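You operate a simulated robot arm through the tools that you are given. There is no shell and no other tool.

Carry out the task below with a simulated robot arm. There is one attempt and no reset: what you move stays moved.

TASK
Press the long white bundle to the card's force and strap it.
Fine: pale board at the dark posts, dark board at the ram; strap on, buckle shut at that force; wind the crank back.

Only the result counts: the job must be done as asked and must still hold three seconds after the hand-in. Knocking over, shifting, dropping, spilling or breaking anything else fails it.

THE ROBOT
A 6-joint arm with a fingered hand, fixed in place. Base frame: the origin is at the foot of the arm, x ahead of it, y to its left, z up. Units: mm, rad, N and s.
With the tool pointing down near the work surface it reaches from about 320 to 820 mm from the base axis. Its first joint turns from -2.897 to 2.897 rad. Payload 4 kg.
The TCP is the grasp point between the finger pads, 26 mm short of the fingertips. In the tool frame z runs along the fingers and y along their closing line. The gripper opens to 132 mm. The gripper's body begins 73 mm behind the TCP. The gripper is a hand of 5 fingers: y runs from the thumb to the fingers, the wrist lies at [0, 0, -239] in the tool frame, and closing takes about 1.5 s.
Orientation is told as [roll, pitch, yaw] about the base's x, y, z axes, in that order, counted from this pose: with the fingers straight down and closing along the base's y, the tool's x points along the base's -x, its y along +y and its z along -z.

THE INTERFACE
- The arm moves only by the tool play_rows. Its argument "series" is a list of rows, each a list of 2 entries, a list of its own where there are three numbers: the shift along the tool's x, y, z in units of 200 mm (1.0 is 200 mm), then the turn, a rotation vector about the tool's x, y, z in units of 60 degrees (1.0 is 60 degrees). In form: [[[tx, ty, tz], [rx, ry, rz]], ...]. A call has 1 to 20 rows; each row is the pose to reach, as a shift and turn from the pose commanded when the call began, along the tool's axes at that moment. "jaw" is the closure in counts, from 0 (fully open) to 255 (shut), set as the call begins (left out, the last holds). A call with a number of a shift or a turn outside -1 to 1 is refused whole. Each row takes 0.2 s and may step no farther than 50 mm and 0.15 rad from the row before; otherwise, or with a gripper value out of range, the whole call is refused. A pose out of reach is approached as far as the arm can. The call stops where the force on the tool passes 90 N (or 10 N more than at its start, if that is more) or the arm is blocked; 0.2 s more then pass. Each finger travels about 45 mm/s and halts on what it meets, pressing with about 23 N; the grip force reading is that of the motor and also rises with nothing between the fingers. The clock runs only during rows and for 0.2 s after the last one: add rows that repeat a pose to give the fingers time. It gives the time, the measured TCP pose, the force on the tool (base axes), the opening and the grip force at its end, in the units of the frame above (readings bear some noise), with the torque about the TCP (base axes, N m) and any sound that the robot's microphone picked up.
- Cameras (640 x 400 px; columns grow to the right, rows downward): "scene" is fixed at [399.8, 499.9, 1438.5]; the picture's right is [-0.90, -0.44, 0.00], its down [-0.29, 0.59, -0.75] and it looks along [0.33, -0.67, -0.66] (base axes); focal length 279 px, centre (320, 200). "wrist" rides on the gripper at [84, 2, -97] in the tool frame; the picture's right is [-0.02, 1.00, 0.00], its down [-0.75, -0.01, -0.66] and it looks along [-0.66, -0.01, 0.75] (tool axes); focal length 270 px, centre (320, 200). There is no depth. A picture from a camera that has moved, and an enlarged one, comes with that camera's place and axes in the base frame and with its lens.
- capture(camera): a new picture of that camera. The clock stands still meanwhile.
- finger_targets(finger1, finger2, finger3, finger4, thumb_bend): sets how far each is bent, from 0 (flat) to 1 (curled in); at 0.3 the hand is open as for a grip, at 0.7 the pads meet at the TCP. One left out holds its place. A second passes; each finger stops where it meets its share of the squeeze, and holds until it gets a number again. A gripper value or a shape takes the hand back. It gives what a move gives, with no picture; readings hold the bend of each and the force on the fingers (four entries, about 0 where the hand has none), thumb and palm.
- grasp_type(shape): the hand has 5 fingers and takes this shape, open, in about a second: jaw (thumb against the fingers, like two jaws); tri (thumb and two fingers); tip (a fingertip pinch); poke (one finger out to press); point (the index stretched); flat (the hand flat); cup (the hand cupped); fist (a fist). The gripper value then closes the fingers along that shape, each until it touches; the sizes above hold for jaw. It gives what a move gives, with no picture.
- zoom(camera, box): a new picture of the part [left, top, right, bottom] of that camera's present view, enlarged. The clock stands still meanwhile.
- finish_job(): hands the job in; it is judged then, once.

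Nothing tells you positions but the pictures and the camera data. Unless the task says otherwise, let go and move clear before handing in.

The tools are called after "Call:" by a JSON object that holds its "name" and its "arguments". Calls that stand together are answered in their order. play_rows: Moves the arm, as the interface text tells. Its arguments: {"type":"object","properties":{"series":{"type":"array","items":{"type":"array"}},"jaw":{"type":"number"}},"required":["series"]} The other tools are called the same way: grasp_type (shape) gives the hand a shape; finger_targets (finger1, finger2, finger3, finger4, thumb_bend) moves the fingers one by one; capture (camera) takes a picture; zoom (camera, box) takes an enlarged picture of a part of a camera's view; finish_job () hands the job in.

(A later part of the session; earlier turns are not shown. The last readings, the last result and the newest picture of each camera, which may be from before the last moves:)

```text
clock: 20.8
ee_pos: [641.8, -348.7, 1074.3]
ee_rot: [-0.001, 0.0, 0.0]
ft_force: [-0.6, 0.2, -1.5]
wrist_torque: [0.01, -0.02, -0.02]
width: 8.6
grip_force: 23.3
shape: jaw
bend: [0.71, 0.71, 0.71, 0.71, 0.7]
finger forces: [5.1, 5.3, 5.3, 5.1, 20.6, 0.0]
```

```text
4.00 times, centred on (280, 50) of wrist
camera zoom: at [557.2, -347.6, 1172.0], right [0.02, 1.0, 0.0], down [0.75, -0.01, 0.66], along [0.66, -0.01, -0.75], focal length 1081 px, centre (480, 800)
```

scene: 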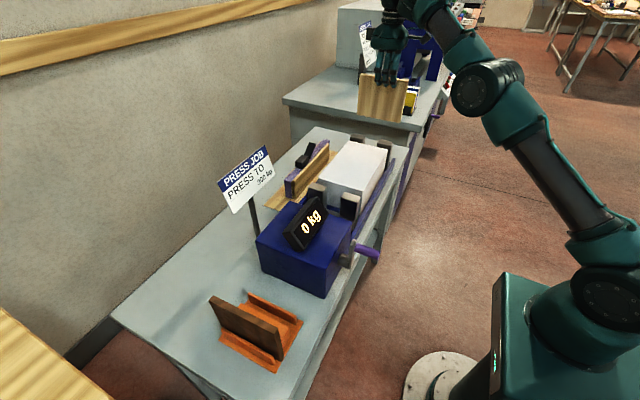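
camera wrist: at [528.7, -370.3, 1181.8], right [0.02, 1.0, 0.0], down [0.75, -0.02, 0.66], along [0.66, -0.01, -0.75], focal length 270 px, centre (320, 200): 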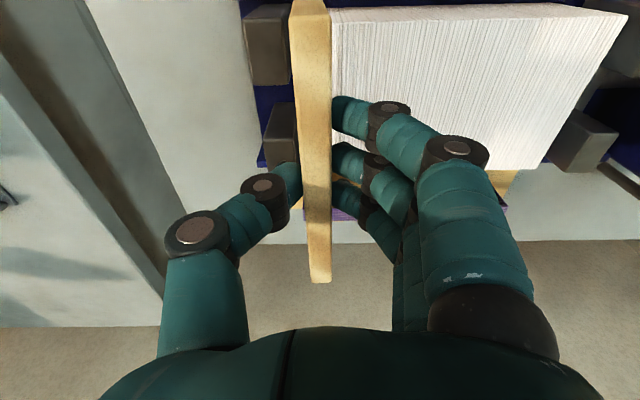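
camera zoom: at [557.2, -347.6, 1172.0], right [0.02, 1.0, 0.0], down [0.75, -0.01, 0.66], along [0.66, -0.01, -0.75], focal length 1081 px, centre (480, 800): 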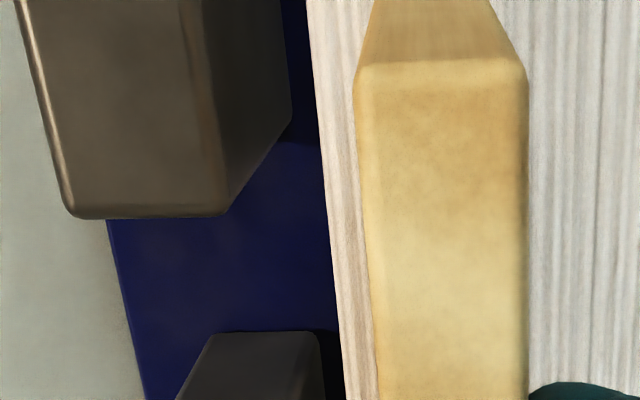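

Call:
{"name": "zoom", "arguments": {"camera": "scene", "box": [350, 95, 414, 155]}}

Call:
{"name": "zoom", "arguments": {"camera": "wrist", "box": [270, 0, 350, 50]}}

```text
6.67 times, centred on (382, 125) of scene
camera zoom: at [399.8, 499.9, 1438.5], right [-0.9, -0.44, 0.0], down [-0.29, 0.59, -0.75], along [0.33, -0.67, -0.66], focal length 1857 px, centre (-93, 700)
```

zoom: 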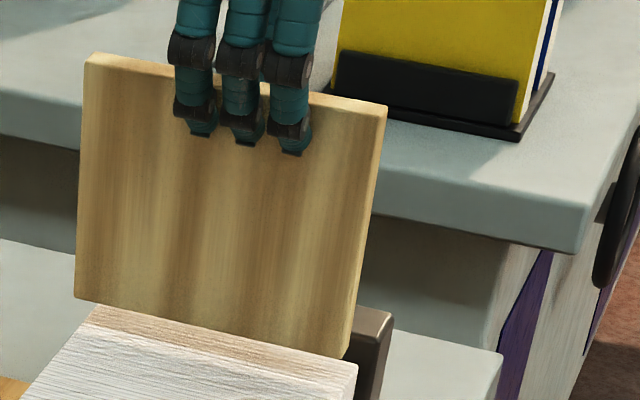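

```text
8.00 times, centred on (310, 25) of wrist
camera zoom: at [557.2, -347.6, 1172.0], right [0.02, 1.0, 0.0], down [0.75, -0.01, 0.66], along [0.66, -0.01, -0.75], focal length 2162 px, centre (400, 1600)
```

zoom: 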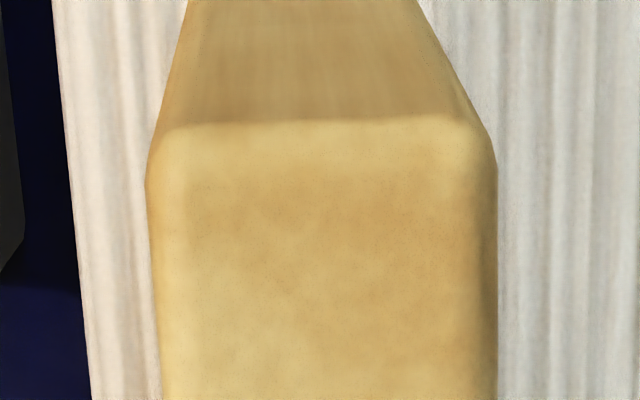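

The slot runs from y=−402.1 (posts) to y=−381.2 (bundle), and the held board tilts about 0.043 rad with its bottom toward −y. I'll move over the slot centre, level the board by a small turn, and descend to just above the post tops.

Call:
{"name": "play_rows", "arguments": {"series": [[[0.005, -0.1, 0], [-0.02, 0, 0]], [[0.01, -0.206, 0], [-0.0406, 0, 0]], [[0.01, -0.206, 0.1], [-0.0406, 0, 0]], [[0.01, -0.206, 0.13], [-0.0406, 0, 0]], [[0.01, -0.206, 0.13], [-0.0406, 0, 0]]]}}

Call:
{"name": "capture", "arguments": {"camera": "wrist"}}

Call:
{"name": "zoom", "arguments": {"camera": "wrist", "box": [240, 0, 400, 100]}}

Call:
{"name": "zoom", "arguments": {"camera": "scene", "box": [350, 95, 414, 155]}}

```text
clock: 22.0
ee_pos: [640.8, -392.5, 1048.2]
ee_rot: [0.042, 0.0, 0.001]
ft_force: [0.7, -0.6, -1.8]
wrist_torque: [0.06, 0.0, -0.02]
width: 8.9
grip_force: 23.2
shape: jaw
bend: [0.71, 0.71, 0.71, 0.71, 0.7]
finger forces: [5.3, 5.3, 5.2, 5.1, 20.7, 0.1]
```

```text
taken
camera wrist: at [555.5, -393.6, 1146.1], right [0.02, 1.0, 0.04], down [0.75, -0.04, 0.66], along [0.66, 0.02, -0.75], focal length 270 px, centre (320, 200)
```

wrist: 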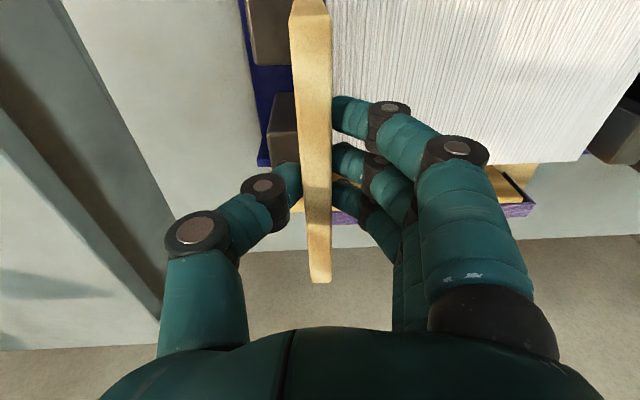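

```text
4.00 times, centred on (320, 50) of wrist
camera zoom: at [555.5, -393.6, 1146.1], right [0.02, 1.0, 0.04], down [0.75, -0.04, 0.66], along [0.66, 0.02, -0.75], focal length 1081 px, centre (320, 800)
```

zoom: 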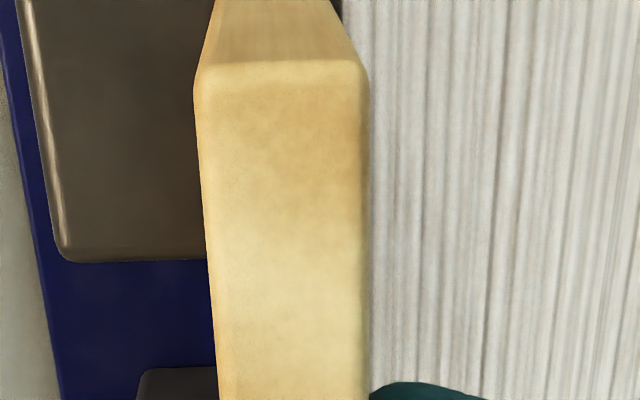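

```text
6.67 times, centred on (382, 125) of scene
camera zoom: at [399.8, 499.9, 1438.5], right [-0.9, -0.44, 0.0], down [-0.29, 0.59, -0.75], along [0.33, -0.67, -0.66], focal length 1857 px, centre (-93, 700)
```

zoom: 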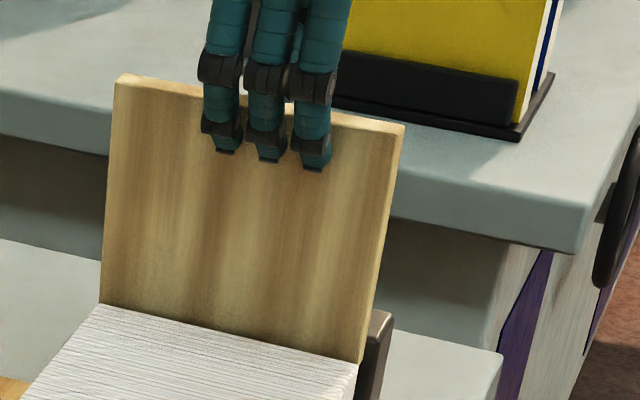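

Call:
{"name": "zoom", "arguments": {"camera": "wrist", "box": [280, 0, 344, 40]}}

Call:
{"name": "zoom", "arguments": {"camera": "scene", "box": [364, 135, 396, 160]}}

```text
10.00 times, centred on (312, 20) of wrist
camera zoom: at [555.5, -393.6, 1146.1], right [0.02, 1.0, 0.04], down [0.75, -0.04, 0.66], along [0.66, 0.02, -0.75], focal length 2703 px, centre (400, 2000)
```

zoom: 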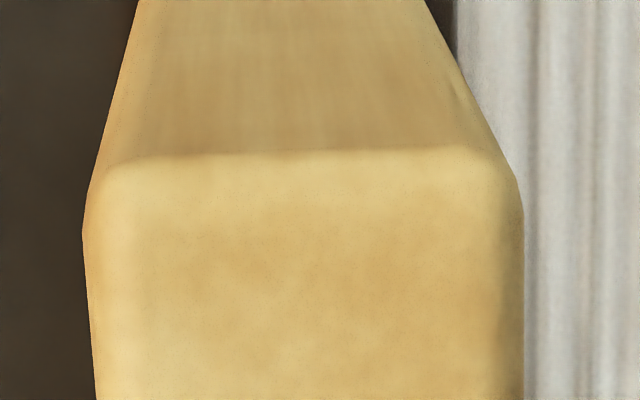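

```text
16.00 times, centred on (380, 148) of scene
camera zoom: at [399.8, 499.9, 1438.5], right [-0.9, -0.44, 0.0], down [-0.29, 0.59, -0.75], along [0.33, -0.67, -0.66], focal length 4458 px, centre (-640, 1040)
```

zoom: 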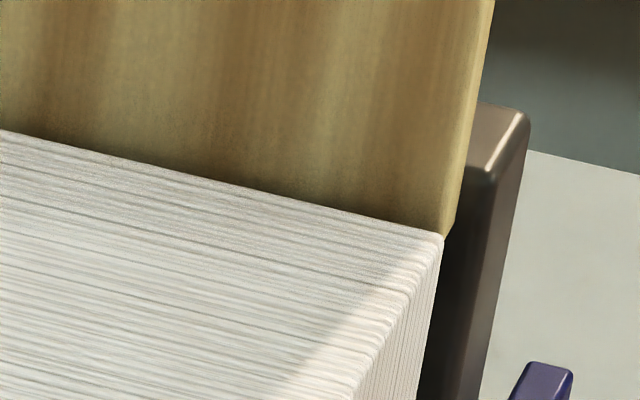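

The board now hangs vertical and is about 0.8 mm off the slot centre. I'll correct that and lower it a little into the slot, checking force.

Call:
{"name": "play_rows", "arguments": {"series": [[[0, 0.004, 0], [0, 0, 0]], [[0, 0.0019, 0.05], [0, 0, 0]], [[0, -0.0002, 0.1], [0, 0, 0]], [[0, -0.0024, 0.15], [0, 0, 0]], [[0, -0.0045, 0.2], [0, 0, 0]], [[0, -0.0045, 0.2], [0, 0, 0]]]}}

Call:
{"name": "capture", "arguments": {"camera": "wrist"}}

Call:
{"name": "zoom", "arguments": {"camera": "scene", "box": [340, 95, 420, 165]}}

```text
clock: 23.4
ee_pos: [640.0, -388.9, 1008.5]
ee_rot: [0.041, 0.0, 0.001]
ft_force: [-0.5, 0.1, -1.9]
wrist_torque: [0.01, -0.04, -0.01]
width: 9.1
grip_force: 23.4
shape: jaw
bend: [0.71, 0.71, 0.71, 0.71, 0.7]
finger forces: [5.2, 5.3, 5.2, 5.2, 20.7, 0.0]
```

```text
taken
camera wrist: at [555.8, -392.8, 1106.2], right [0.02, 1.0, 0.04], down [0.75, -0.04, 0.66], along [0.66, 0.02, -0.75], focal length 270 px, centre (320, 200)
```

wrist: 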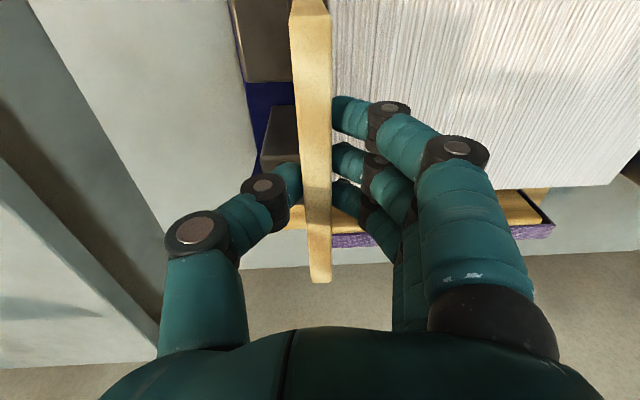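

```text
5.71 times, centred on (380, 130) of scene
camera zoom: at [399.8, 499.9, 1438.5], right [-0.9, -0.44, 0.0], down [-0.29, 0.59, -0.75], along [0.33, -0.67, -0.66], focal length 1592 px, centre (-23, 600)
```

zoom: 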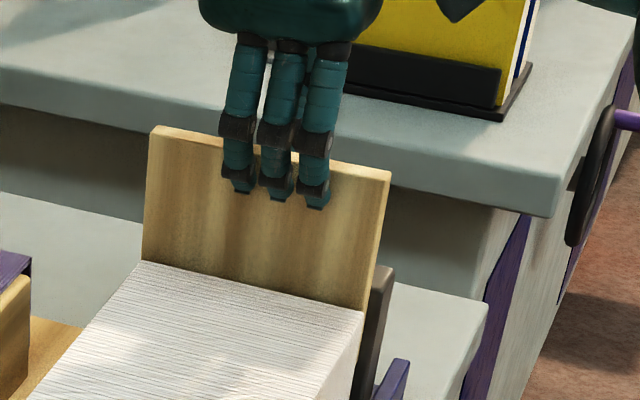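

It's entering without contact force. I'll continue down until the fingertips are just above the bundle top.

Call:
{"name": "play_rows", "arguments": {"series": [[[0, -0.0021, 0.05], [0, 0, 0]], [[0, -0.0043, 0.1], [0, 0, 0]], [[0, -0.0064, 0.15], [0, 0, 0]], [[0, -0.0085, 0.2], [0, 0, 0]], [[0, -0.0106, 0.25], [0, 0, 0]], [[0, -0.0119, 0.28], [0, 0, 0]], [[0, -0.0119, 0.28], [0, 0, 0]]]}}

Call:
{"name": "capture", "arguments": {"camera": "wrist"}}

Call:
{"name": "zoom", "arguments": {"camera": "scene", "box": [340, 110, 420, 180]}}

```text
clock: 25.0
ee_pos: [648.9, -394.4, 958.3]
ee_rot: [0.044, 0.001, 0.001]
ft_force: [-11.1, 13.4, 13.2]
wrist_torque: [0.41, 0.33, -0.03]
width: 9.0
grip_force: 23.2
shape: jaw
bend: [0.71, 0.71, 0.71, 0.71, 0.7]
finger forces: [8.7, 8.4, 7.9, 7.4, 18.7, 0.1]
out of reach, approached as far as the arm can: row 4, 5, 6, 7
```

```text
taken
camera wrist: at [564.6, -396.4, 1056.0], right [0.02, 1.0, 0.04], down [0.75, -0.04, 0.66], along [0.66, 0.02, -0.75], focal length 270 px, centre (320, 200)
```

wrist: 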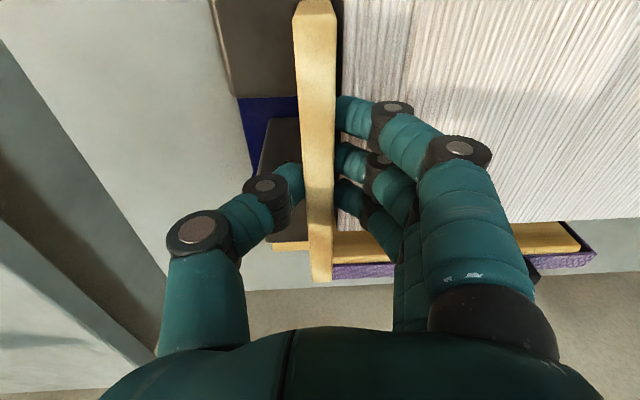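

```text
5.71 times, centred on (380, 145) of scene
camera zoom: at [399.8, 499.9, 1438.5], right [-0.9, -0.44, 0.0], down [-0.29, 0.59, -0.75], along [0.33, -0.67, -0.66], focal length 1592 px, centre (-23, 514)
```

zoom: 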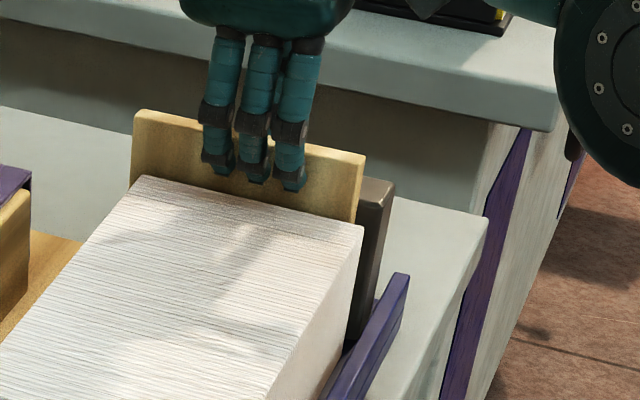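

The arm reported a reach limit and drifted outward about 9 mm in x and 4 mm in −y, so the board now leans lightly on the posts. I'll look closely before correcting.

Call:
{"name": "zoom", "arguments": {"camera": "wrist", "box": [220, 0, 380, 100]}}

Call:
{"name": "zoom", "arguments": {"camera": "wrist", "box": [220, 180, 380, 290]}}

Call:
{"name": "zoom", "arguments": {"camera": "scene", "box": [345, 120, 409, 160]}}

Call:
{"name": "capture", "arguments": {"camera": "scene"}}

```text
4.00 times, centred on (300, 50) of wrist
camera zoom: at [564.6, -396.4, 1056.0], right [0.02, 1.0, 0.04], down [0.75, -0.04, 0.66], along [0.66, 0.02, -0.75], focal length 1081 px, centre (400, 800)
```

zoom: 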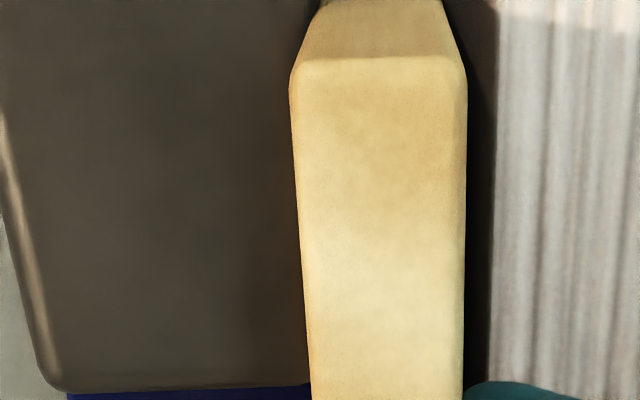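

```text
3.64 times, centred on (300, 235) of wrist
camera zoom: at [564.6, -396.4, 1056.0], right [0.02, 1.0, 0.04], down [0.75, -0.04, 0.66], along [0.66, 0.02, -0.75], focal length 983 px, centre (393, 73)
```

zoom: 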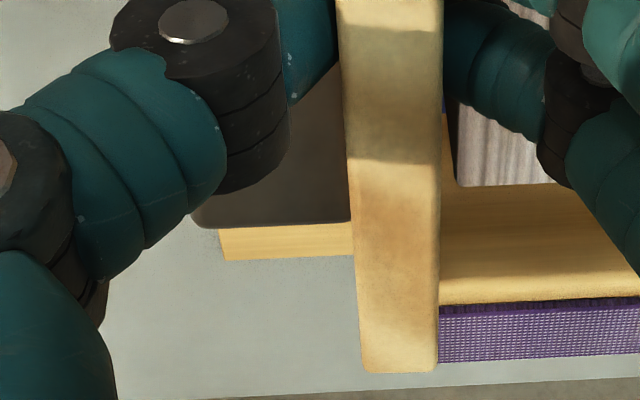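

```text
10.00 times, centred on (377, 140) of scene
camera zoom: at [399.8, 499.9, 1438.5], right [-0.9, -0.44, 0.0], down [-0.29, 0.59, -0.75], along [0.33, -0.67, -0.66], focal length 2786 px, centre (-250, 800)
```

zoom: 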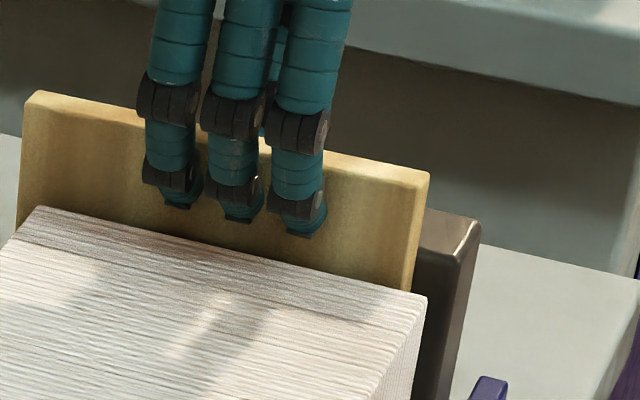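

```text
taken
```

scene: 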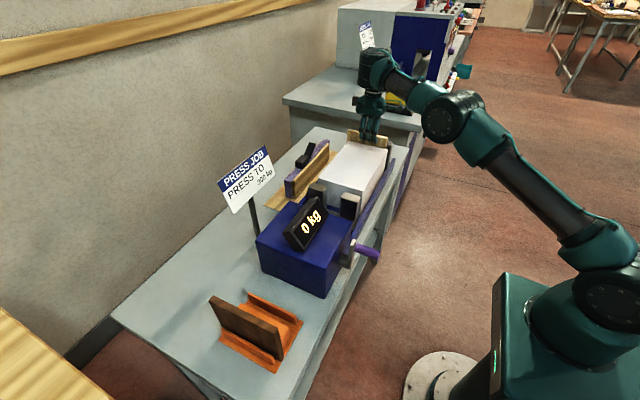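

Call:
{"name": "play_rows", "arguments": {"series": [[[0.02, 0.012, -0.012], [0, 0, 0]], [[0.045, 0.021, -0.024], [0, 0, 0]], [[0.045, 0.021, -0.024], [0, 0, 0]]]}}

Call:
{"name": "capture", "arguments": {"camera": "wrist"}}

```text
clock: 25.8
ee_pos: [646.7, -394.7, 964.0]
ee_rot: [0.043, 0.003, -0.002]
ft_force: [0.8, 5.4, -3.1]
wrist_torque: [0.22, -0.03, -0.03]
width: 8.5
grip_force: 23.1
shape: jaw
bend: [0.71, 0.71, 0.71, 0.71, 0.7]
finger forces: [6.1, 6.2, 6.0, 5.8, 20.1, 0.0]
out of reach, approached as far as the arm can: row 1, 2, 3
```

```text
taken
camera wrist: at [561.7, -396.1, 1062.6], right [0.02, 1.0, 0.04], down [0.76, -0.04, 0.65], along [0.65, 0.02, -0.76], focal length 270 px, centre (320, 200)
```

wrist: 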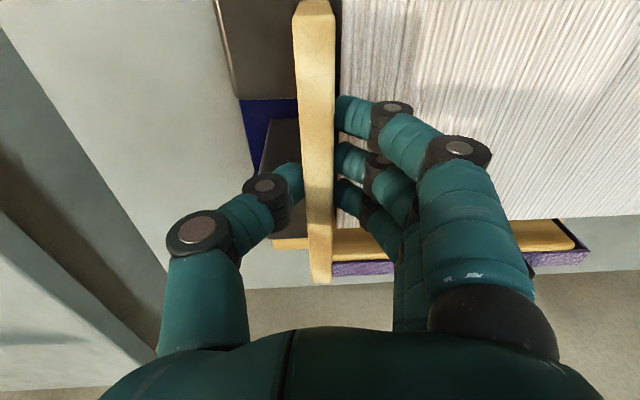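

Call:
{"name": "zoom", "arguments": {"camera": "scene", "box": [330, 30, 640, 370]}}

```text
1.18 times, centred on (485, 200) of scene
camera zoom: at [399.8, 499.9, 1438.5], right [-0.9, -0.44, 0.0], down [-0.29, 0.59, -0.75], along [0.33, -0.67, -0.66], focal length 328 px, centre (126, 200)
```

zoom: 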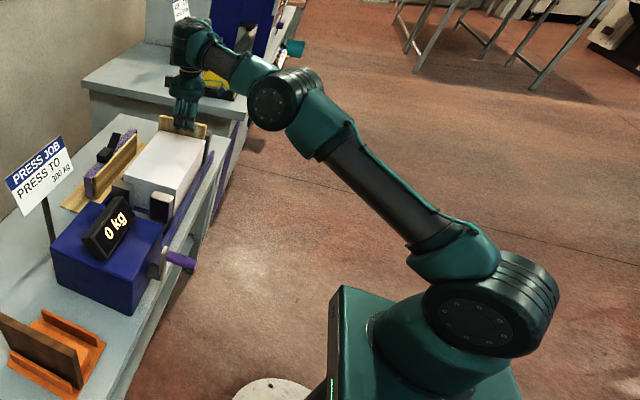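

The board hangs about 75 mm deep in the slot, upright and nearly centred in x, with only about 25 mm left to the bed floor. The fingertips are clear above both bundle and posts. I'll open the hand so it slides down within the slot, then deal with the arm's posture with the hand empty.

Call:
{"name": "play_rows", "arguments": {"series": [[[0, 0, 0], [0, 0, 0]], [[0, 0, 0], [0, 0, 0]], [[0, 0, 0], [0, 0, 0]], [[0, 0, 0], [0, 0, 0]], [[0, 0, 0], [0, 0, 0]], [[0, 0, 0], [0, 0, 0]]], "jaw": 170}}

Call:
{"name": "capture", "arguments": {"camera": "wrist"}}

Call:
{"name": "zoom", "arguments": {"camera": "scene", "box": [340, 110, 420, 180]}}

```text
clock: 27.2
ee_pos: [645.4, -393.8, 964.4]
ee_rot: [0.041, 0.003, -0.001]
ft_force: [0.5, 0.2, -0.3]
wrist_torque: [0.02, 0.04, 0.0]
width: 43.4
grip_force: 0.1
shape: jaw
bend: [0.73, 0.73, 0.73, 0.73, 0.7]
finger forces: [0.0, 0.0, 0.0, 0.0, 0.1, 0.0]
```

```text
taken
camera wrist: at [561.7, -396.1, 1062.8], right [0.02, 1.0, 0.04], down [0.76, -0.04, 0.65], along [0.66, 0.02, -0.76], focal length 270 px, centre (320, 200)
```

wrist: 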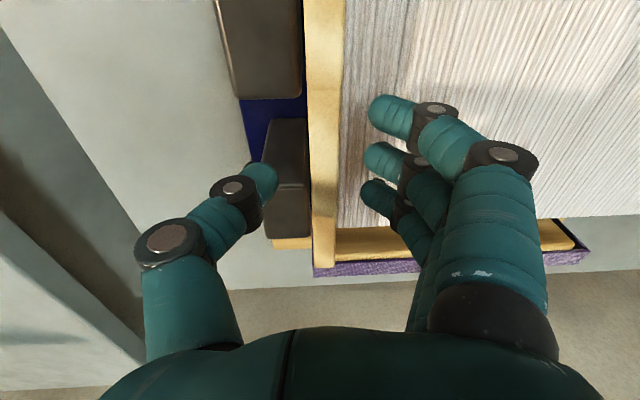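

```text
5.71 times, centred on (380, 145) of scene
camera zoom: at [399.8, 499.9, 1438.5], right [-0.9, -0.44, 0.0], down [-0.29, 0.59, -0.75], along [0.33, -0.67, -0.66], focal length 1592 px, centre (-23, 514)
```

zoom: 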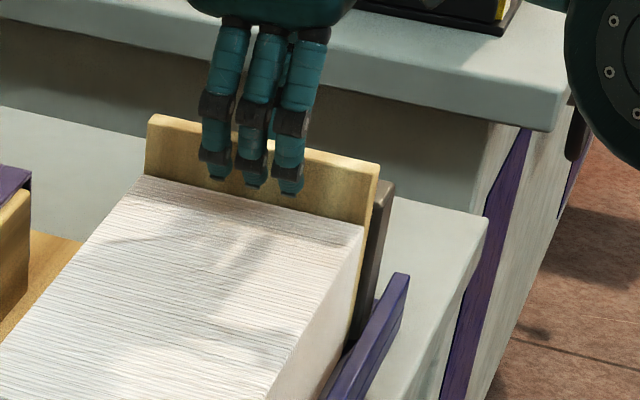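

The pale board has slid down and stands upright between posts and bundle. I'll lift straight up and level the tool.

Call:
{"name": "play_rows", "arguments": {"series": [[[0, 0.0043, -0.1], [0, 0, 0]], [[0, 0.0085, -0.2], [0, 0, 0]], [[0, 0.0128, -0.3], [0.02, 0, 0]], [[0, 0.0128, -0.3], [0.0406, 0, 0]], [[0, 0.0128, -0.3], [0.0406, 0, 0]]]}}

Call:
{"name": "capture", "arguments": {"camera": "wrist"}}

Call:
{"name": "zoom", "arguments": {"camera": "scene", "box": [340, 110, 420, 180]}}

```text
clock: 28.4
ee_pos: [646.1, -394.3, 1024.7]
ee_rot: [0.0, 0.0, 0.001]
ft_force: [0.4, 1.0, 0.3]
wrist_torque: [-0.01, -0.01, 0.0]
width: 43.3
grip_force: 0.0
shape: jaw
bend: [0.73, 0.73, 0.73, 0.73, 0.7]
finger forces: [0.0, 0.0, 0.0, 0.1, 0.1, 0.0]
```

```text
taken
camera wrist: at [560.9, -392.1, 1122.5], right [0.02, 1.0, 0.0], down [0.75, -0.01, 0.66], along [0.66, -0.01, -0.75], focal length 270 px, centre (320, 200)
```

wrist: 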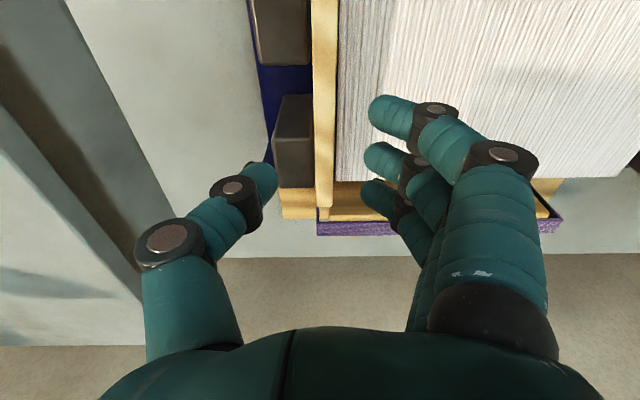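

```text
5.71 times, centred on (380, 145) of scene
camera zoom: at [399.8, 499.9, 1438.5], right [-0.9, -0.44, 0.0], down [-0.29, 0.59, -0.75], along [0.33, -0.67, -0.66], focal length 1592 px, centre (-23, 514)
```

zoom: 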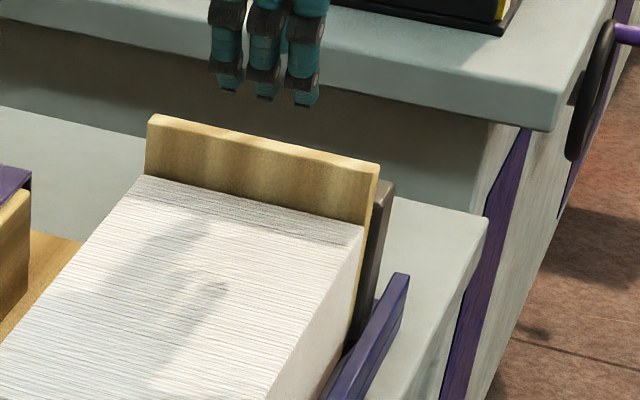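

Call:
{"name": "zoom", "arguments": {"camera": "wrist", "box": [260, 140, 400, 240]}}

Call:
{"name": "zoom", "arguments": {"camera": "wrist", "box": [240, 0, 400, 100]}}

Call:
{"name": "zoom", "arguments": {"camera": "scene", "box": [350, 120, 400, 170]}}

```text
4.00 times, centred on (330, 190) of wrist
camera zoom: at [560.9, -392.1, 1122.5], right [0.02, 1.0, 0.0], down [0.75, -0.01, 0.66], along [0.66, -0.01, -0.75], focal length 1081 px, centre (280, 240)
```

zoom: 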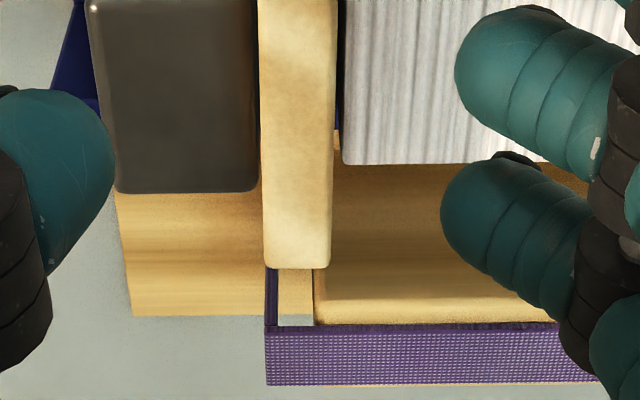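

```text
4.00 times, centred on (320, 50) of wrist
camera zoom: at [560.9, -392.1, 1122.5], right [0.02, 1.0, 0.0], down [0.75, -0.01, 0.66], along [0.66, -0.01, -0.75], focal length 1081 px, centre (320, 800)
```

zoom: 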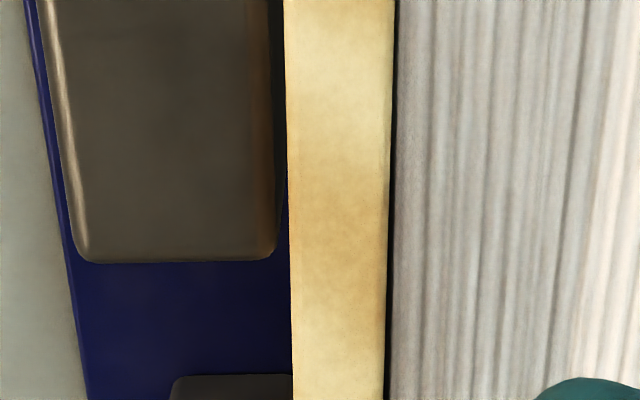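

```text
8.00 times, centred on (375, 145) of scene
camera zoom: at [399.8, 499.9, 1438.5], right [-0.9, -0.44, 0.0], down [-0.29, 0.59, -0.75], along [0.33, -0.67, -0.66], focal length 2229 px, centre (-120, 640)
```

zoom: 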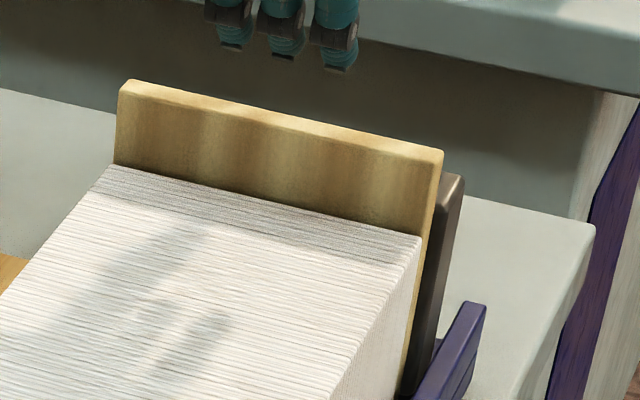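

The board's top sits at z≈953, so it rests on the bed floor and protrudes about 35 mm above the bundle. Now I need to restore the arm's elbow posture: I'll rise to full stretch and then retract inward, watching whether the inner reach limit disappears.

Call:
{"name": "play_rows", "arguments": {"series": [[[0, 0, -0.2], [0, 0, 0]], [[0, 0, -0.4], [0, 0, 0]], [[0, 0, -0.6], [0, 0, 0]], [[0, 0, -0.75], [0, 0, 0]], [[0, 0, -0.75], [0, 0, 0]]]}}

Call:
{"name": "play_rows", "arguments": {"series": [[[0.15, 0.15, 0], [0, 0, 0]], [[0.3, 0.3, 0], [0, 0, 0]], [[0.45, 0.45, 0], [0, 0, 0]], [[0.6, 0.6, 0], [0, 0, 0]], [[0.75, 0.75, 0], [0, 0, 0]], [[0.75, 0.75, 0], [0, 0, 0]]]}}

Call:
{"name": "zoom", "arguments": {"camera": "scene", "box": [330, 0, 640, 370]}}

```text
clock: 29.6
ee_pos: [619.3, -375.8, 1152.5]
ee_rot: [0.0, 0.001, 0.0]
ft_force: [0.1, -0.6, 0.1]
wrist_torque: [0.02, -0.01, 0.0]
width: 43.5
grip_force: 0.0
shape: jaw
bend: [0.73, 0.73, 0.73, 0.73, 0.7]
finger forces: [0.1, 0.1, 0.0, 0.0, 0.1, 0.0]
out of reach, approached as far as the arm can: row 2, 3, 4, 5
```

```text
clock: 31.0
ee_pos: [467.9, -228.0, 1152.3]
ee_rot: [0.001, 0.0, 0.0]
ft_force: [-0.2, -0.1, 0.5]
wrist_torque: [0.01, -0.03, -0.02]
width: 43.3
grip_force: 0.0
shape: jaw
bend: [0.73, 0.73, 0.73, 0.73, 0.7]
finger forces: [0.2, 0.1, 0.0, 0.1, 0.0, 0.0]
```

```text
1.08 times, centred on (485, 185) of scene (not enlarged: the box is as wide or as high as the picture)
camera zoom: at [399.8, 499.9, 1438.5], right [-0.9, -0.44, 0.0], down [-0.29, 0.59, -0.75], along [0.33, -0.67, -0.66], focal length 301 px, centre (142, 216)
```

zoom: 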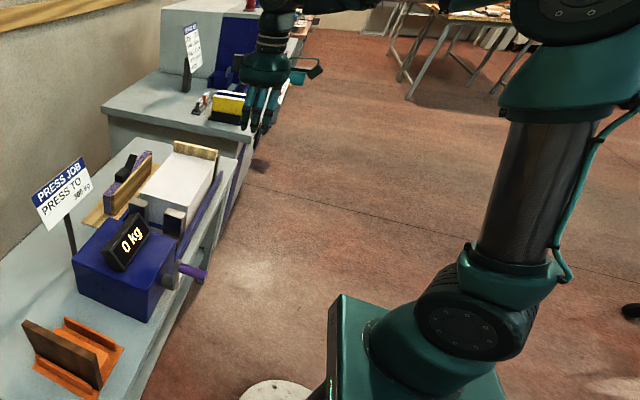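

The elbow is back in its normal posture. I'll now go to the dark board, staying within reach.

Call:
{"name": "play_rows", "arguments": {"series": [[[0, 0.2, 0], [0, 0, 0]], [[0, 0.4, 0], [0, 0, 0]], [[0, 0.6, 0], [0, 0, 0]], [[0, 0.8, 0], [0, 0, 0]], [[0, 1.0, 0], [0, 0, 0]]]}}

Call:
{"name": "play_rows", "arguments": {"series": [[[0, 0.2, 0], [0, 0, 0]], [[0, 0.4, 0], [0, 0, 0]], [[0, 0.6, 0], [0, 0, 0]], [[0, 0.8, 0], [0, 0, 0]], [[0, 1.0, 0], [0, 0, 0]]]}}

Call:
{"name": "play_rows", "arguments": {"series": [[[-0.12, 0.17, 0.05], [0, 0, 0]], [[-0.24, 0.34, 0.1], [0, 0, 0]], [[-0.36, 0.51, 0.15], [0, 0, 0]], [[-0.48, 0.68, 0.2], [0, 0, 0]], [[-0.6, 0.85, 0.25], [0, 0, 0]], [[-0.72, 0.85, 0.35], [0, 0, 0]], [[-0.84, 0.85, 0.4], [0, 0, 0]], [[-0.84, 0.85, 0.4], [0, 0, 0]]], "jaw": 165}}

Call:
{"name": "capture", "arguments": {"camera": "wrist"}}

Call:
{"name": "zoom", "arguments": {"camera": "wrist", "box": [260, 0, 420, 200]}}

```text
clock: 32.2
ee_pos: [469.8, -27.5, 1152.3]
ee_rot: [-0.001, 0.0, -0.001]
ft_force: [-0.5, 1.4, -0.2]
wrist_torque: [-0.02, 0.02, 0.02]
width: 43.3
grip_force: 0.0
shape: jaw
bend: [0.73, 0.73, 0.73, 0.73, 0.7]
finger forces: [0.0, 0.1, 0.0, 0.0, 0.0, 0.0]
```

```text
clock: 33.4
ee_pos: [469.4, 173.1, 1152.5]
ee_rot: [0.0, 0.0, 0.001]
ft_force: [0.4, -0.5, -0.5]
wrist_torque: [0.0, -0.03, 0.02]
width: 43.6
grip_force: 0.1
shape: jaw
bend: [0.73, 0.73, 0.73, 0.73, 0.7]
finger forces: [0.1, 0.1, 0.0, 0.1, 0.1, 0.0]
```

```text
clock: 35.2
ee_pos: [637.9, 342.2, 1071.3]
ee_rot: [-0.001, -0.001, 0.001]
ft_force: [0.6, 0.4, -0.3]
wrist_torque: [0.0, 0.02, -0.02]
width: 45.8
grip_force: 0.1
shape: jaw
bend: [0.73, 0.73, 0.73, 0.73, 0.7]
finger forces: [0.0, 0.0, 0.0, 0.0, 0.0, 0.0]
```

```text
taken
camera wrist: at [553.6, 343.4, 1170.0], right [0.02, 1.0, 0.0], down [0.75, -0.02, 0.66], along [0.66, -0.01, -0.75], focal length 270 px, centre (320, 200)
```

wrist: 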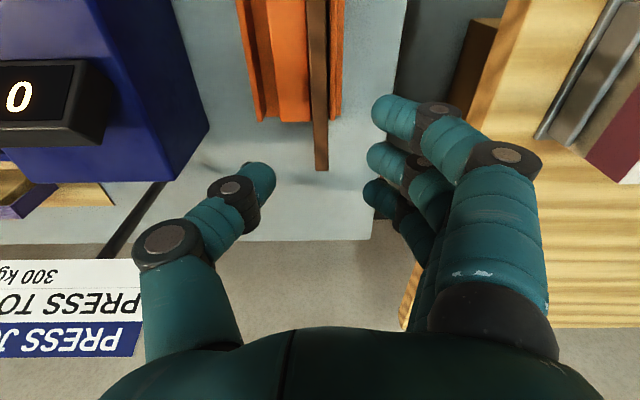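

```text
2.00 times, centred on (340, 100) of wrist
camera zoom: at [553.6, 343.4, 1170.0], right [0.02, 1.0, 0.0], down [0.75, -0.02, 0.66], along [0.66, -0.01, -0.75], focal length 541 px, centre (280, 400)
```

zoom: 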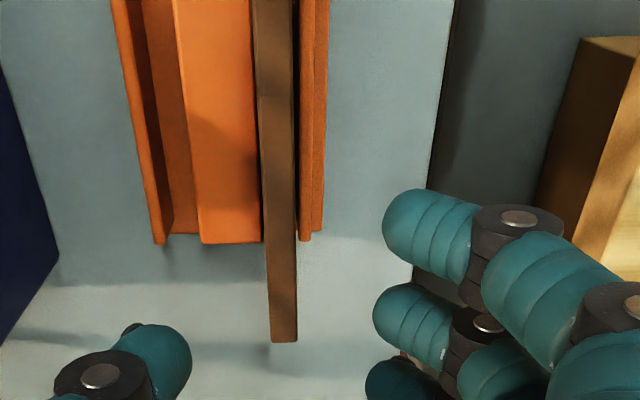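

The hand is aligned over the dark board (y≈341.5). I'll descend and grip it the same way.

Call:
{"name": "play_rows", "arguments": {"series": [[[0, 0, 0.2], [0, 0, 0]], [[0, 0, 0.4], [0, 0, 0]], [[0, 0, 0.52], [0, 0, 0]], [[0, 0, 0.6], [0, 0, 0]], [[0, 0, 0.632], [0, 0, 0]], [[0, 0, 0.632], [0, 0, 0]]]}}

Call:
{"name": "capture", "arguments": {"camera": "wrist"}}

Call:
{"name": "zoom", "arguments": {"camera": "scene", "box": [160, 240, 310, 380]}}

```text
clock: 36.6
ee_pos: [637.1, 342.6, 944.4]
ee_rot: [-0.001, 0.0, 0.0]
ft_force: [0.4, 0.1, 0.3]
wrist_torque: [0.0, -0.01, -0.03]
width: 46.0
grip_force: 0.0
shape: jaw
bend: [0.73, 0.73, 0.73, 0.73, 0.7]
finger forces: [0.0, 0.1, 0.1, 0.0, 0.0, 0.0]
```

```text
taken
camera wrist: at [552.3, 343.8, 1043.0], right [0.02, 1.0, 0.0], down [0.75, -0.01, 0.66], along [0.66, -0.01, -0.75], focal length 270 px, centre (320, 200)
```

wrist: 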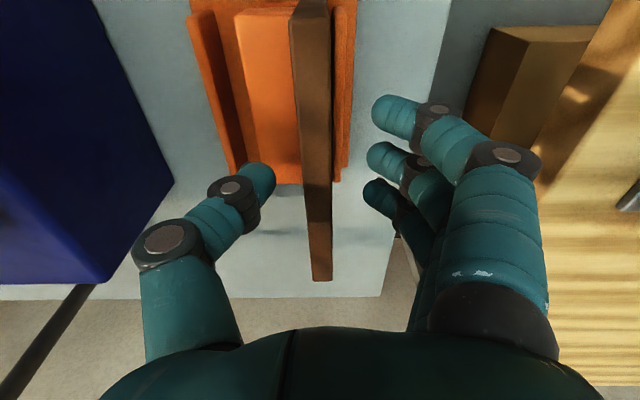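

```text
2.86 times, centred on (235, 310) of scene
camera zoom: at [399.8, 499.9, 1438.5], right [-0.9, -0.44, 0.0], down [-0.29, 0.59, -0.75], along [0.33, -0.67, -0.66], focal length 796 px, centre (563, -114)
```

zoom: 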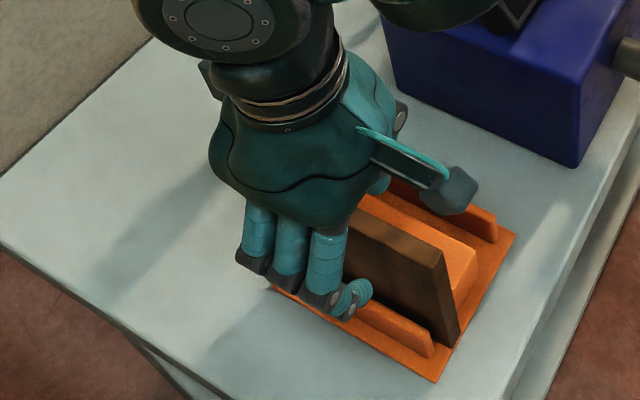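

Call:
{"name": "play_rows", "arguments": {"series": [[[0, 0, 0], [0, 0, 0]], [[0, 0, 0], [0, 0, 0]], [[0, 0, 0], [0, 0, 0]], [[0, 0, 0], [0, 0, 0]], [[0, 0, 0], [0, 0, 0]], [[0, 0, 0], [0, 0, 0]], [[0, 0, 0], [0, 0, 0]]], "jaw": 255}}

Call:
{"name": "play_rows", "arguments": {"series": [[[0, 0, -0.05], [0, 0, 0]], [[0, 0, -0.1], [0, 0, 0]], [[0, 0, -0.25], [0, 0, 0]], [[0, 0, -0.45], [0, 0, 0]], [[0, 0, -0.65], [0, 0, 0]], [[0, 0, -0.8], [0, 0, 0]], [[0, 0, -0.8], [0, 0, 0]]]}}

Call:
{"name": "capture", "arguments": {"camera": "wrist"}}

Call:
{"name": "zoom", "arguments": {"camera": "wrist", "box": [270, 0, 350, 50]}}

Call:
{"name": "zoom", "arguments": {"camera": "wrist", "box": [280, 230, 360, 290]}}

Call:
{"name": "capture", "arguments": {"camera": "scene"}}

```text
clock: 38.2
ee_pos: [638.3, 342.6, 946.7]
ee_rot: [0.0, -0.001, 0.001]
ft_force: [-0.2, 0.6, 0.1]
wrist_torque: [0.01, 0.03, -0.04]
width: 8.6
grip_force: 22.9
shape: jaw
bend: [0.71, 0.71, 0.71, 0.71, 0.7]
finger forces: [5.2, 5.2, 5.1, 4.9, 20.4, 0.1]
```

```text
clock: 39.8
ee_pos: [635.0, 341.2, 1106.2]
ee_rot: [0.0, 0.001, 0.0]
ft_force: [0.3, -0.1, -2.3]
wrist_torque: [0.0, 0.01, 0.01]
width: 8.5
grip_force: 22.9
shape: jaw
bend: [0.71, 0.71, 0.71, 0.71, 0.7]
finger forces: [5.3, 5.2, 5.2, 5.2, 20.7, 0.0]
```

```text
taken
camera wrist: at [550.9, 343.2, 1204.0], right [0.02, 1.0, 0.0], down [0.75, -0.01, 0.66], along [0.66, -0.01, -0.75], focal length 270 px, centre (320, 200)
```

wrist: 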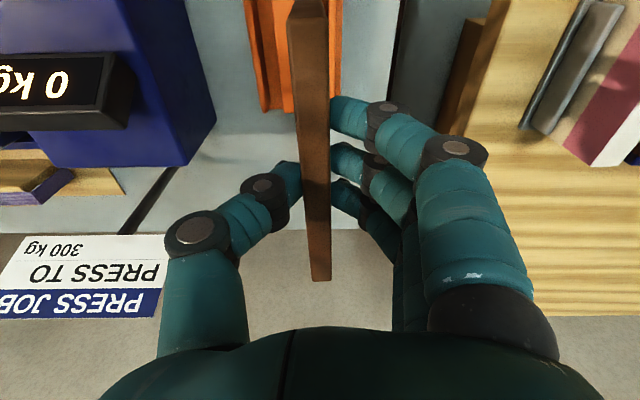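

```text
8.00 times, centred on (310, 25) of wrist
camera zoom: at [550.9, 343.2, 1204.0], right [0.02, 1.0, 0.0], down [0.75, -0.01, 0.66], along [0.66, -0.01, -0.75], focal length 2162 px, centre (400, 1600)
```

zoom: 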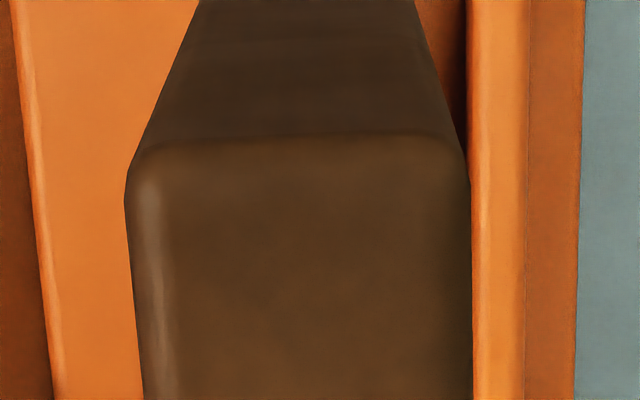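

```text
6.67 times, centred on (320, 260) of wrist
camera zoom: at [550.9, 343.2, 1204.0], right [0.02, 1.0, 0.0], down [0.75, -0.01, 0.66], along [0.66, -0.01, -0.75], focal length 1802 px, centre (320, -200)
```

zoom: 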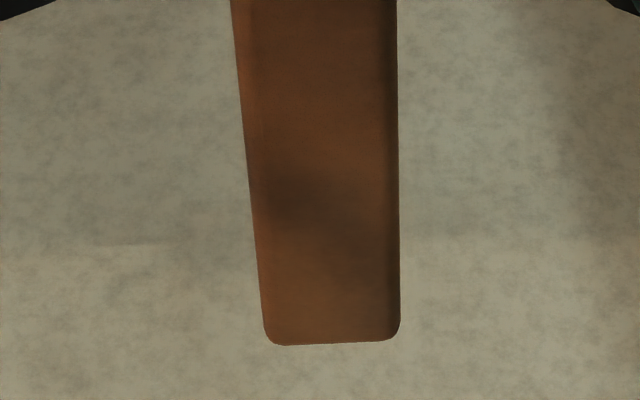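

```text
taken
```

scene: 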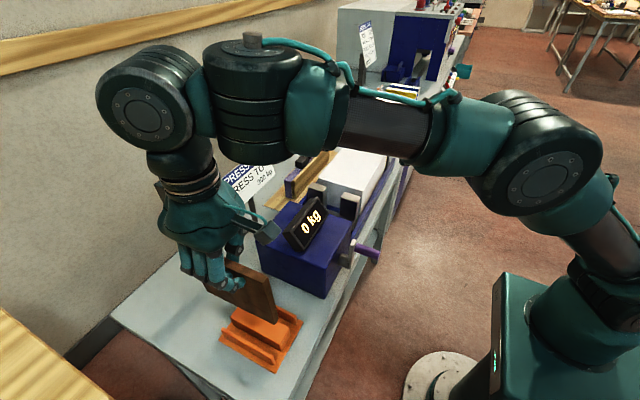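

The dark board is held (bottom tilted about 0.03 rad toward −y, which I'll correct). I'll carry it up and across to the ram-side gap, staying inside reach and clear of the card and display.

Call:
{"name": "play_rows", "arguments": {"series": [[[0, -0.14, -0.085], [0, 0, 0]], [[0, -0.28, -0.17], [0, 0, 0]], [[0, -0.42, -0.255], [0, 0, 0]], [[0, -0.56, -0.34], [0, 0, 0]], [[0, -0.7, -0.425], [0, 0, 0]], [[0, -0.85, -0.425], [0, 0, 0]], [[0, -1.0, -0.425], [0, 0, 0]]]}}

Call:
{"name": "play_rows", "arguments": {"series": [[[0, -0.2, 0], [0, 0, 0]], [[0, -0.4, 0], [0, 0, 0]], [[0, -0.6, 0], [0, 0, 0]], [[0, -0.8, 0], [-0.015, 0, 0]], [[-0.025, -1.0, 0], [-0.03, 0, 0]]]}}

Call:
{"name": "capture", "arguments": {"camera": "wrist"}}

Call:
{"name": "capture", "arguments": {"camera": "scene"}}

```text
clock: 41.4
ee_pos: [637.5, 141.8, 1191.5]
ee_rot: [0.0, 0.001, 0.002]
ft_force: [-0.4, -0.5, -1.6]
wrist_torque: [0.03, 0.02, 0.03]
width: 8.4
grip_force: 23.0
shape: jaw
bend: [0.71, 0.71, 0.71, 0.71, 0.7]
finger forces: [5.4, 5.3, 5.3, 5.2, 21.1, 0.0]
```

```text
clock: 42.6
ee_pos: [641.7, -57.3, 1190.9]
ee_rot: [0.031, 0.0, 0.002]
ft_force: [-0.1, 0.0, -1.8]
wrist_torque: [-0.01, 0.0, 0.04]
width: 8.6
grip_force: 22.8
shape: jaw
bend: [0.71, 0.71, 0.71, 0.71, 0.7]
finger forces: [5.4, 5.4, 5.3, 5.2, 21.5, 0.0]
```

```text
taken
camera wrist: at [557.2, -60.4, 1288.7], right [0.02, 1.0, 0.03], down [0.75, -0.04, 0.66], along [0.66, 0.01, -0.75], focal length 270 px, centre (320, 200)
```

wrist: 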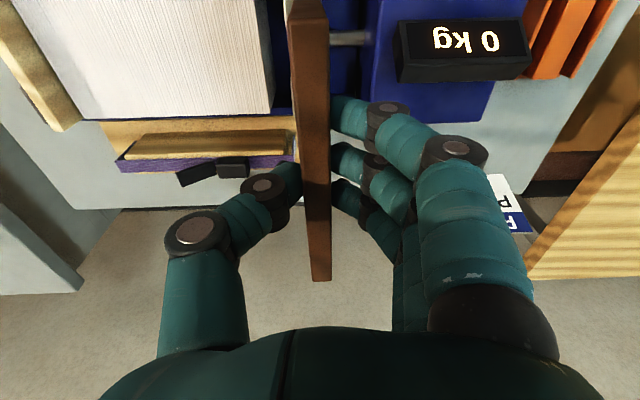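

```text
taken
```

scene: 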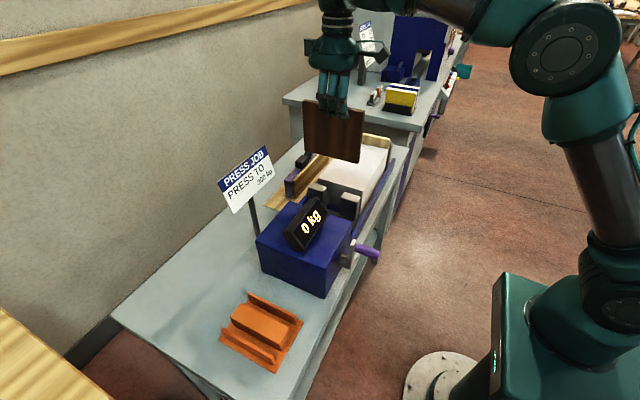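

Call:
{"name": "play_rows", "arguments": {"series": [[[0, -0.125, -0.004], [0, 0, 0]], [[0, -0.2435, -0.0076], [0, 0, 0]], [[0, -0.2498, 0.1924], [0, 0, 0]], [[0, -0.2561, 0.3924], [0, 0, 0]], [[0, -0.2615, 0.5674], [0, 0, 0]], [[0, -0.2615, 0.5674], [0, 0, 0]]]}}

Call:
{"name": "capture", "arguments": {"camera": "wrist"}}

Call:
{"name": "zoom", "arguments": {"camera": "wrist", "box": [230, 0, 390, 100]}}

Call:
{"name": "zoom", "arguments": {"camera": "scene", "box": [280, 110, 420, 230]}}

```text
clock: 44.0
ee_pos: [645.1, -106.3, 1087.7]
ee_rot: [0.031, 0.003, -0.001]
ft_force: [-0.6, -0.1, -2.2]
wrist_torque: [0.0, 0.0, 0.01]
width: 8.7
grip_force: 23.2
shape: jaw
bend: [0.71, 0.71, 0.71, 0.71, 0.7]
finger forces: [5.3, 5.3, 5.2, 5.2, 20.9, 0.1]
out of reach, approached as far as the arm can: row 5, 6
```

```text
taken
camera wrist: at [560.4, -108.1, 1187.7], right [0.02, 1.0, 0.03], down [0.76, -0.04, 0.65], along [0.65, 0.01, -0.76], focal length 270 px, centre (320, 200)
```

wrist: 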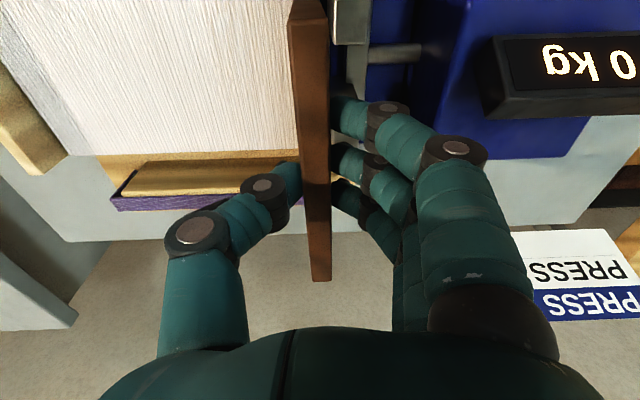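

```text
4.00 times, centred on (310, 50) of wrist
camera zoom: at [560.4, -108.1, 1187.7], right [0.02, 1.0, 0.03], down [0.76, -0.04, 0.65], along [0.65, 0.01, -0.76], focal length 1081 px, centre (360, 800)
```

zoom: 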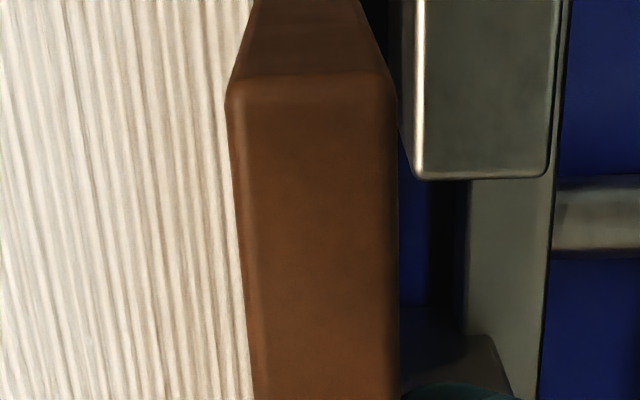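

```text
3.33 times, centred on (350, 170) of scene
camera zoom: at [399.8, 499.9, 1438.5], right [-0.9, -0.44, 0.0], down [-0.29, 0.59, -0.75], along [0.33, -0.67, -0.66], focal length 929 px, centre (220, 300)
```

zoom: 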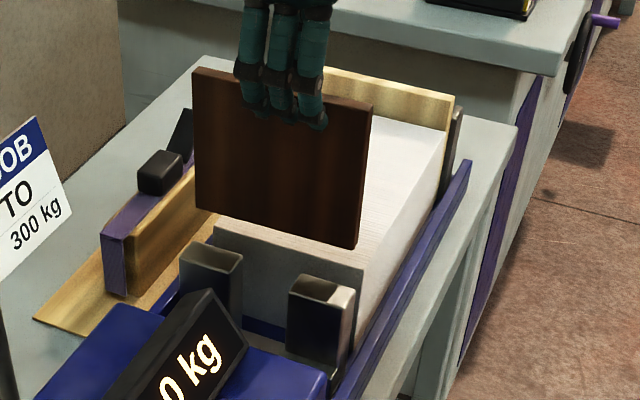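

The arm again reports a reach limit at a place that should be well inside reach. I'll look at the arm's posture before going on.

Call:
{"name": "capture", "arguments": {"camera": "scene"}}

Call:
{"name": "zoom", "arguments": {"camera": "scene", "box": [400, 0, 640, 400]}}

```text
taken
```

scene: 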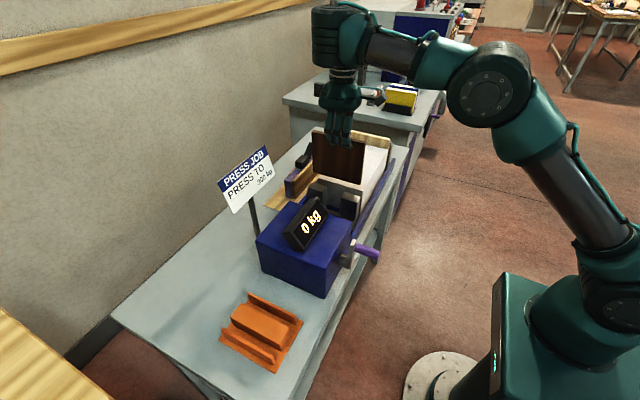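

```text
1.00 times, centred on (520, 200) of scene (not enlarged: the box is as wide or as high as the picture)
camera zoom: at [399.8, 499.9, 1438.5], right [-0.9, -0.44, 0.0], down [-0.29, 0.59, -0.75], along [0.33, -0.67, -0.66], focal length 279 px, centre (120, 200)
```

zoom: 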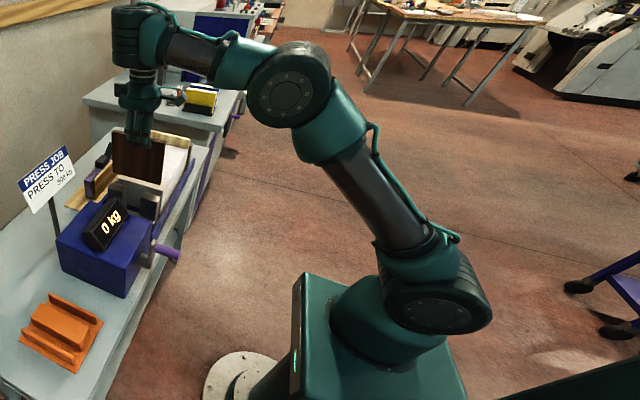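

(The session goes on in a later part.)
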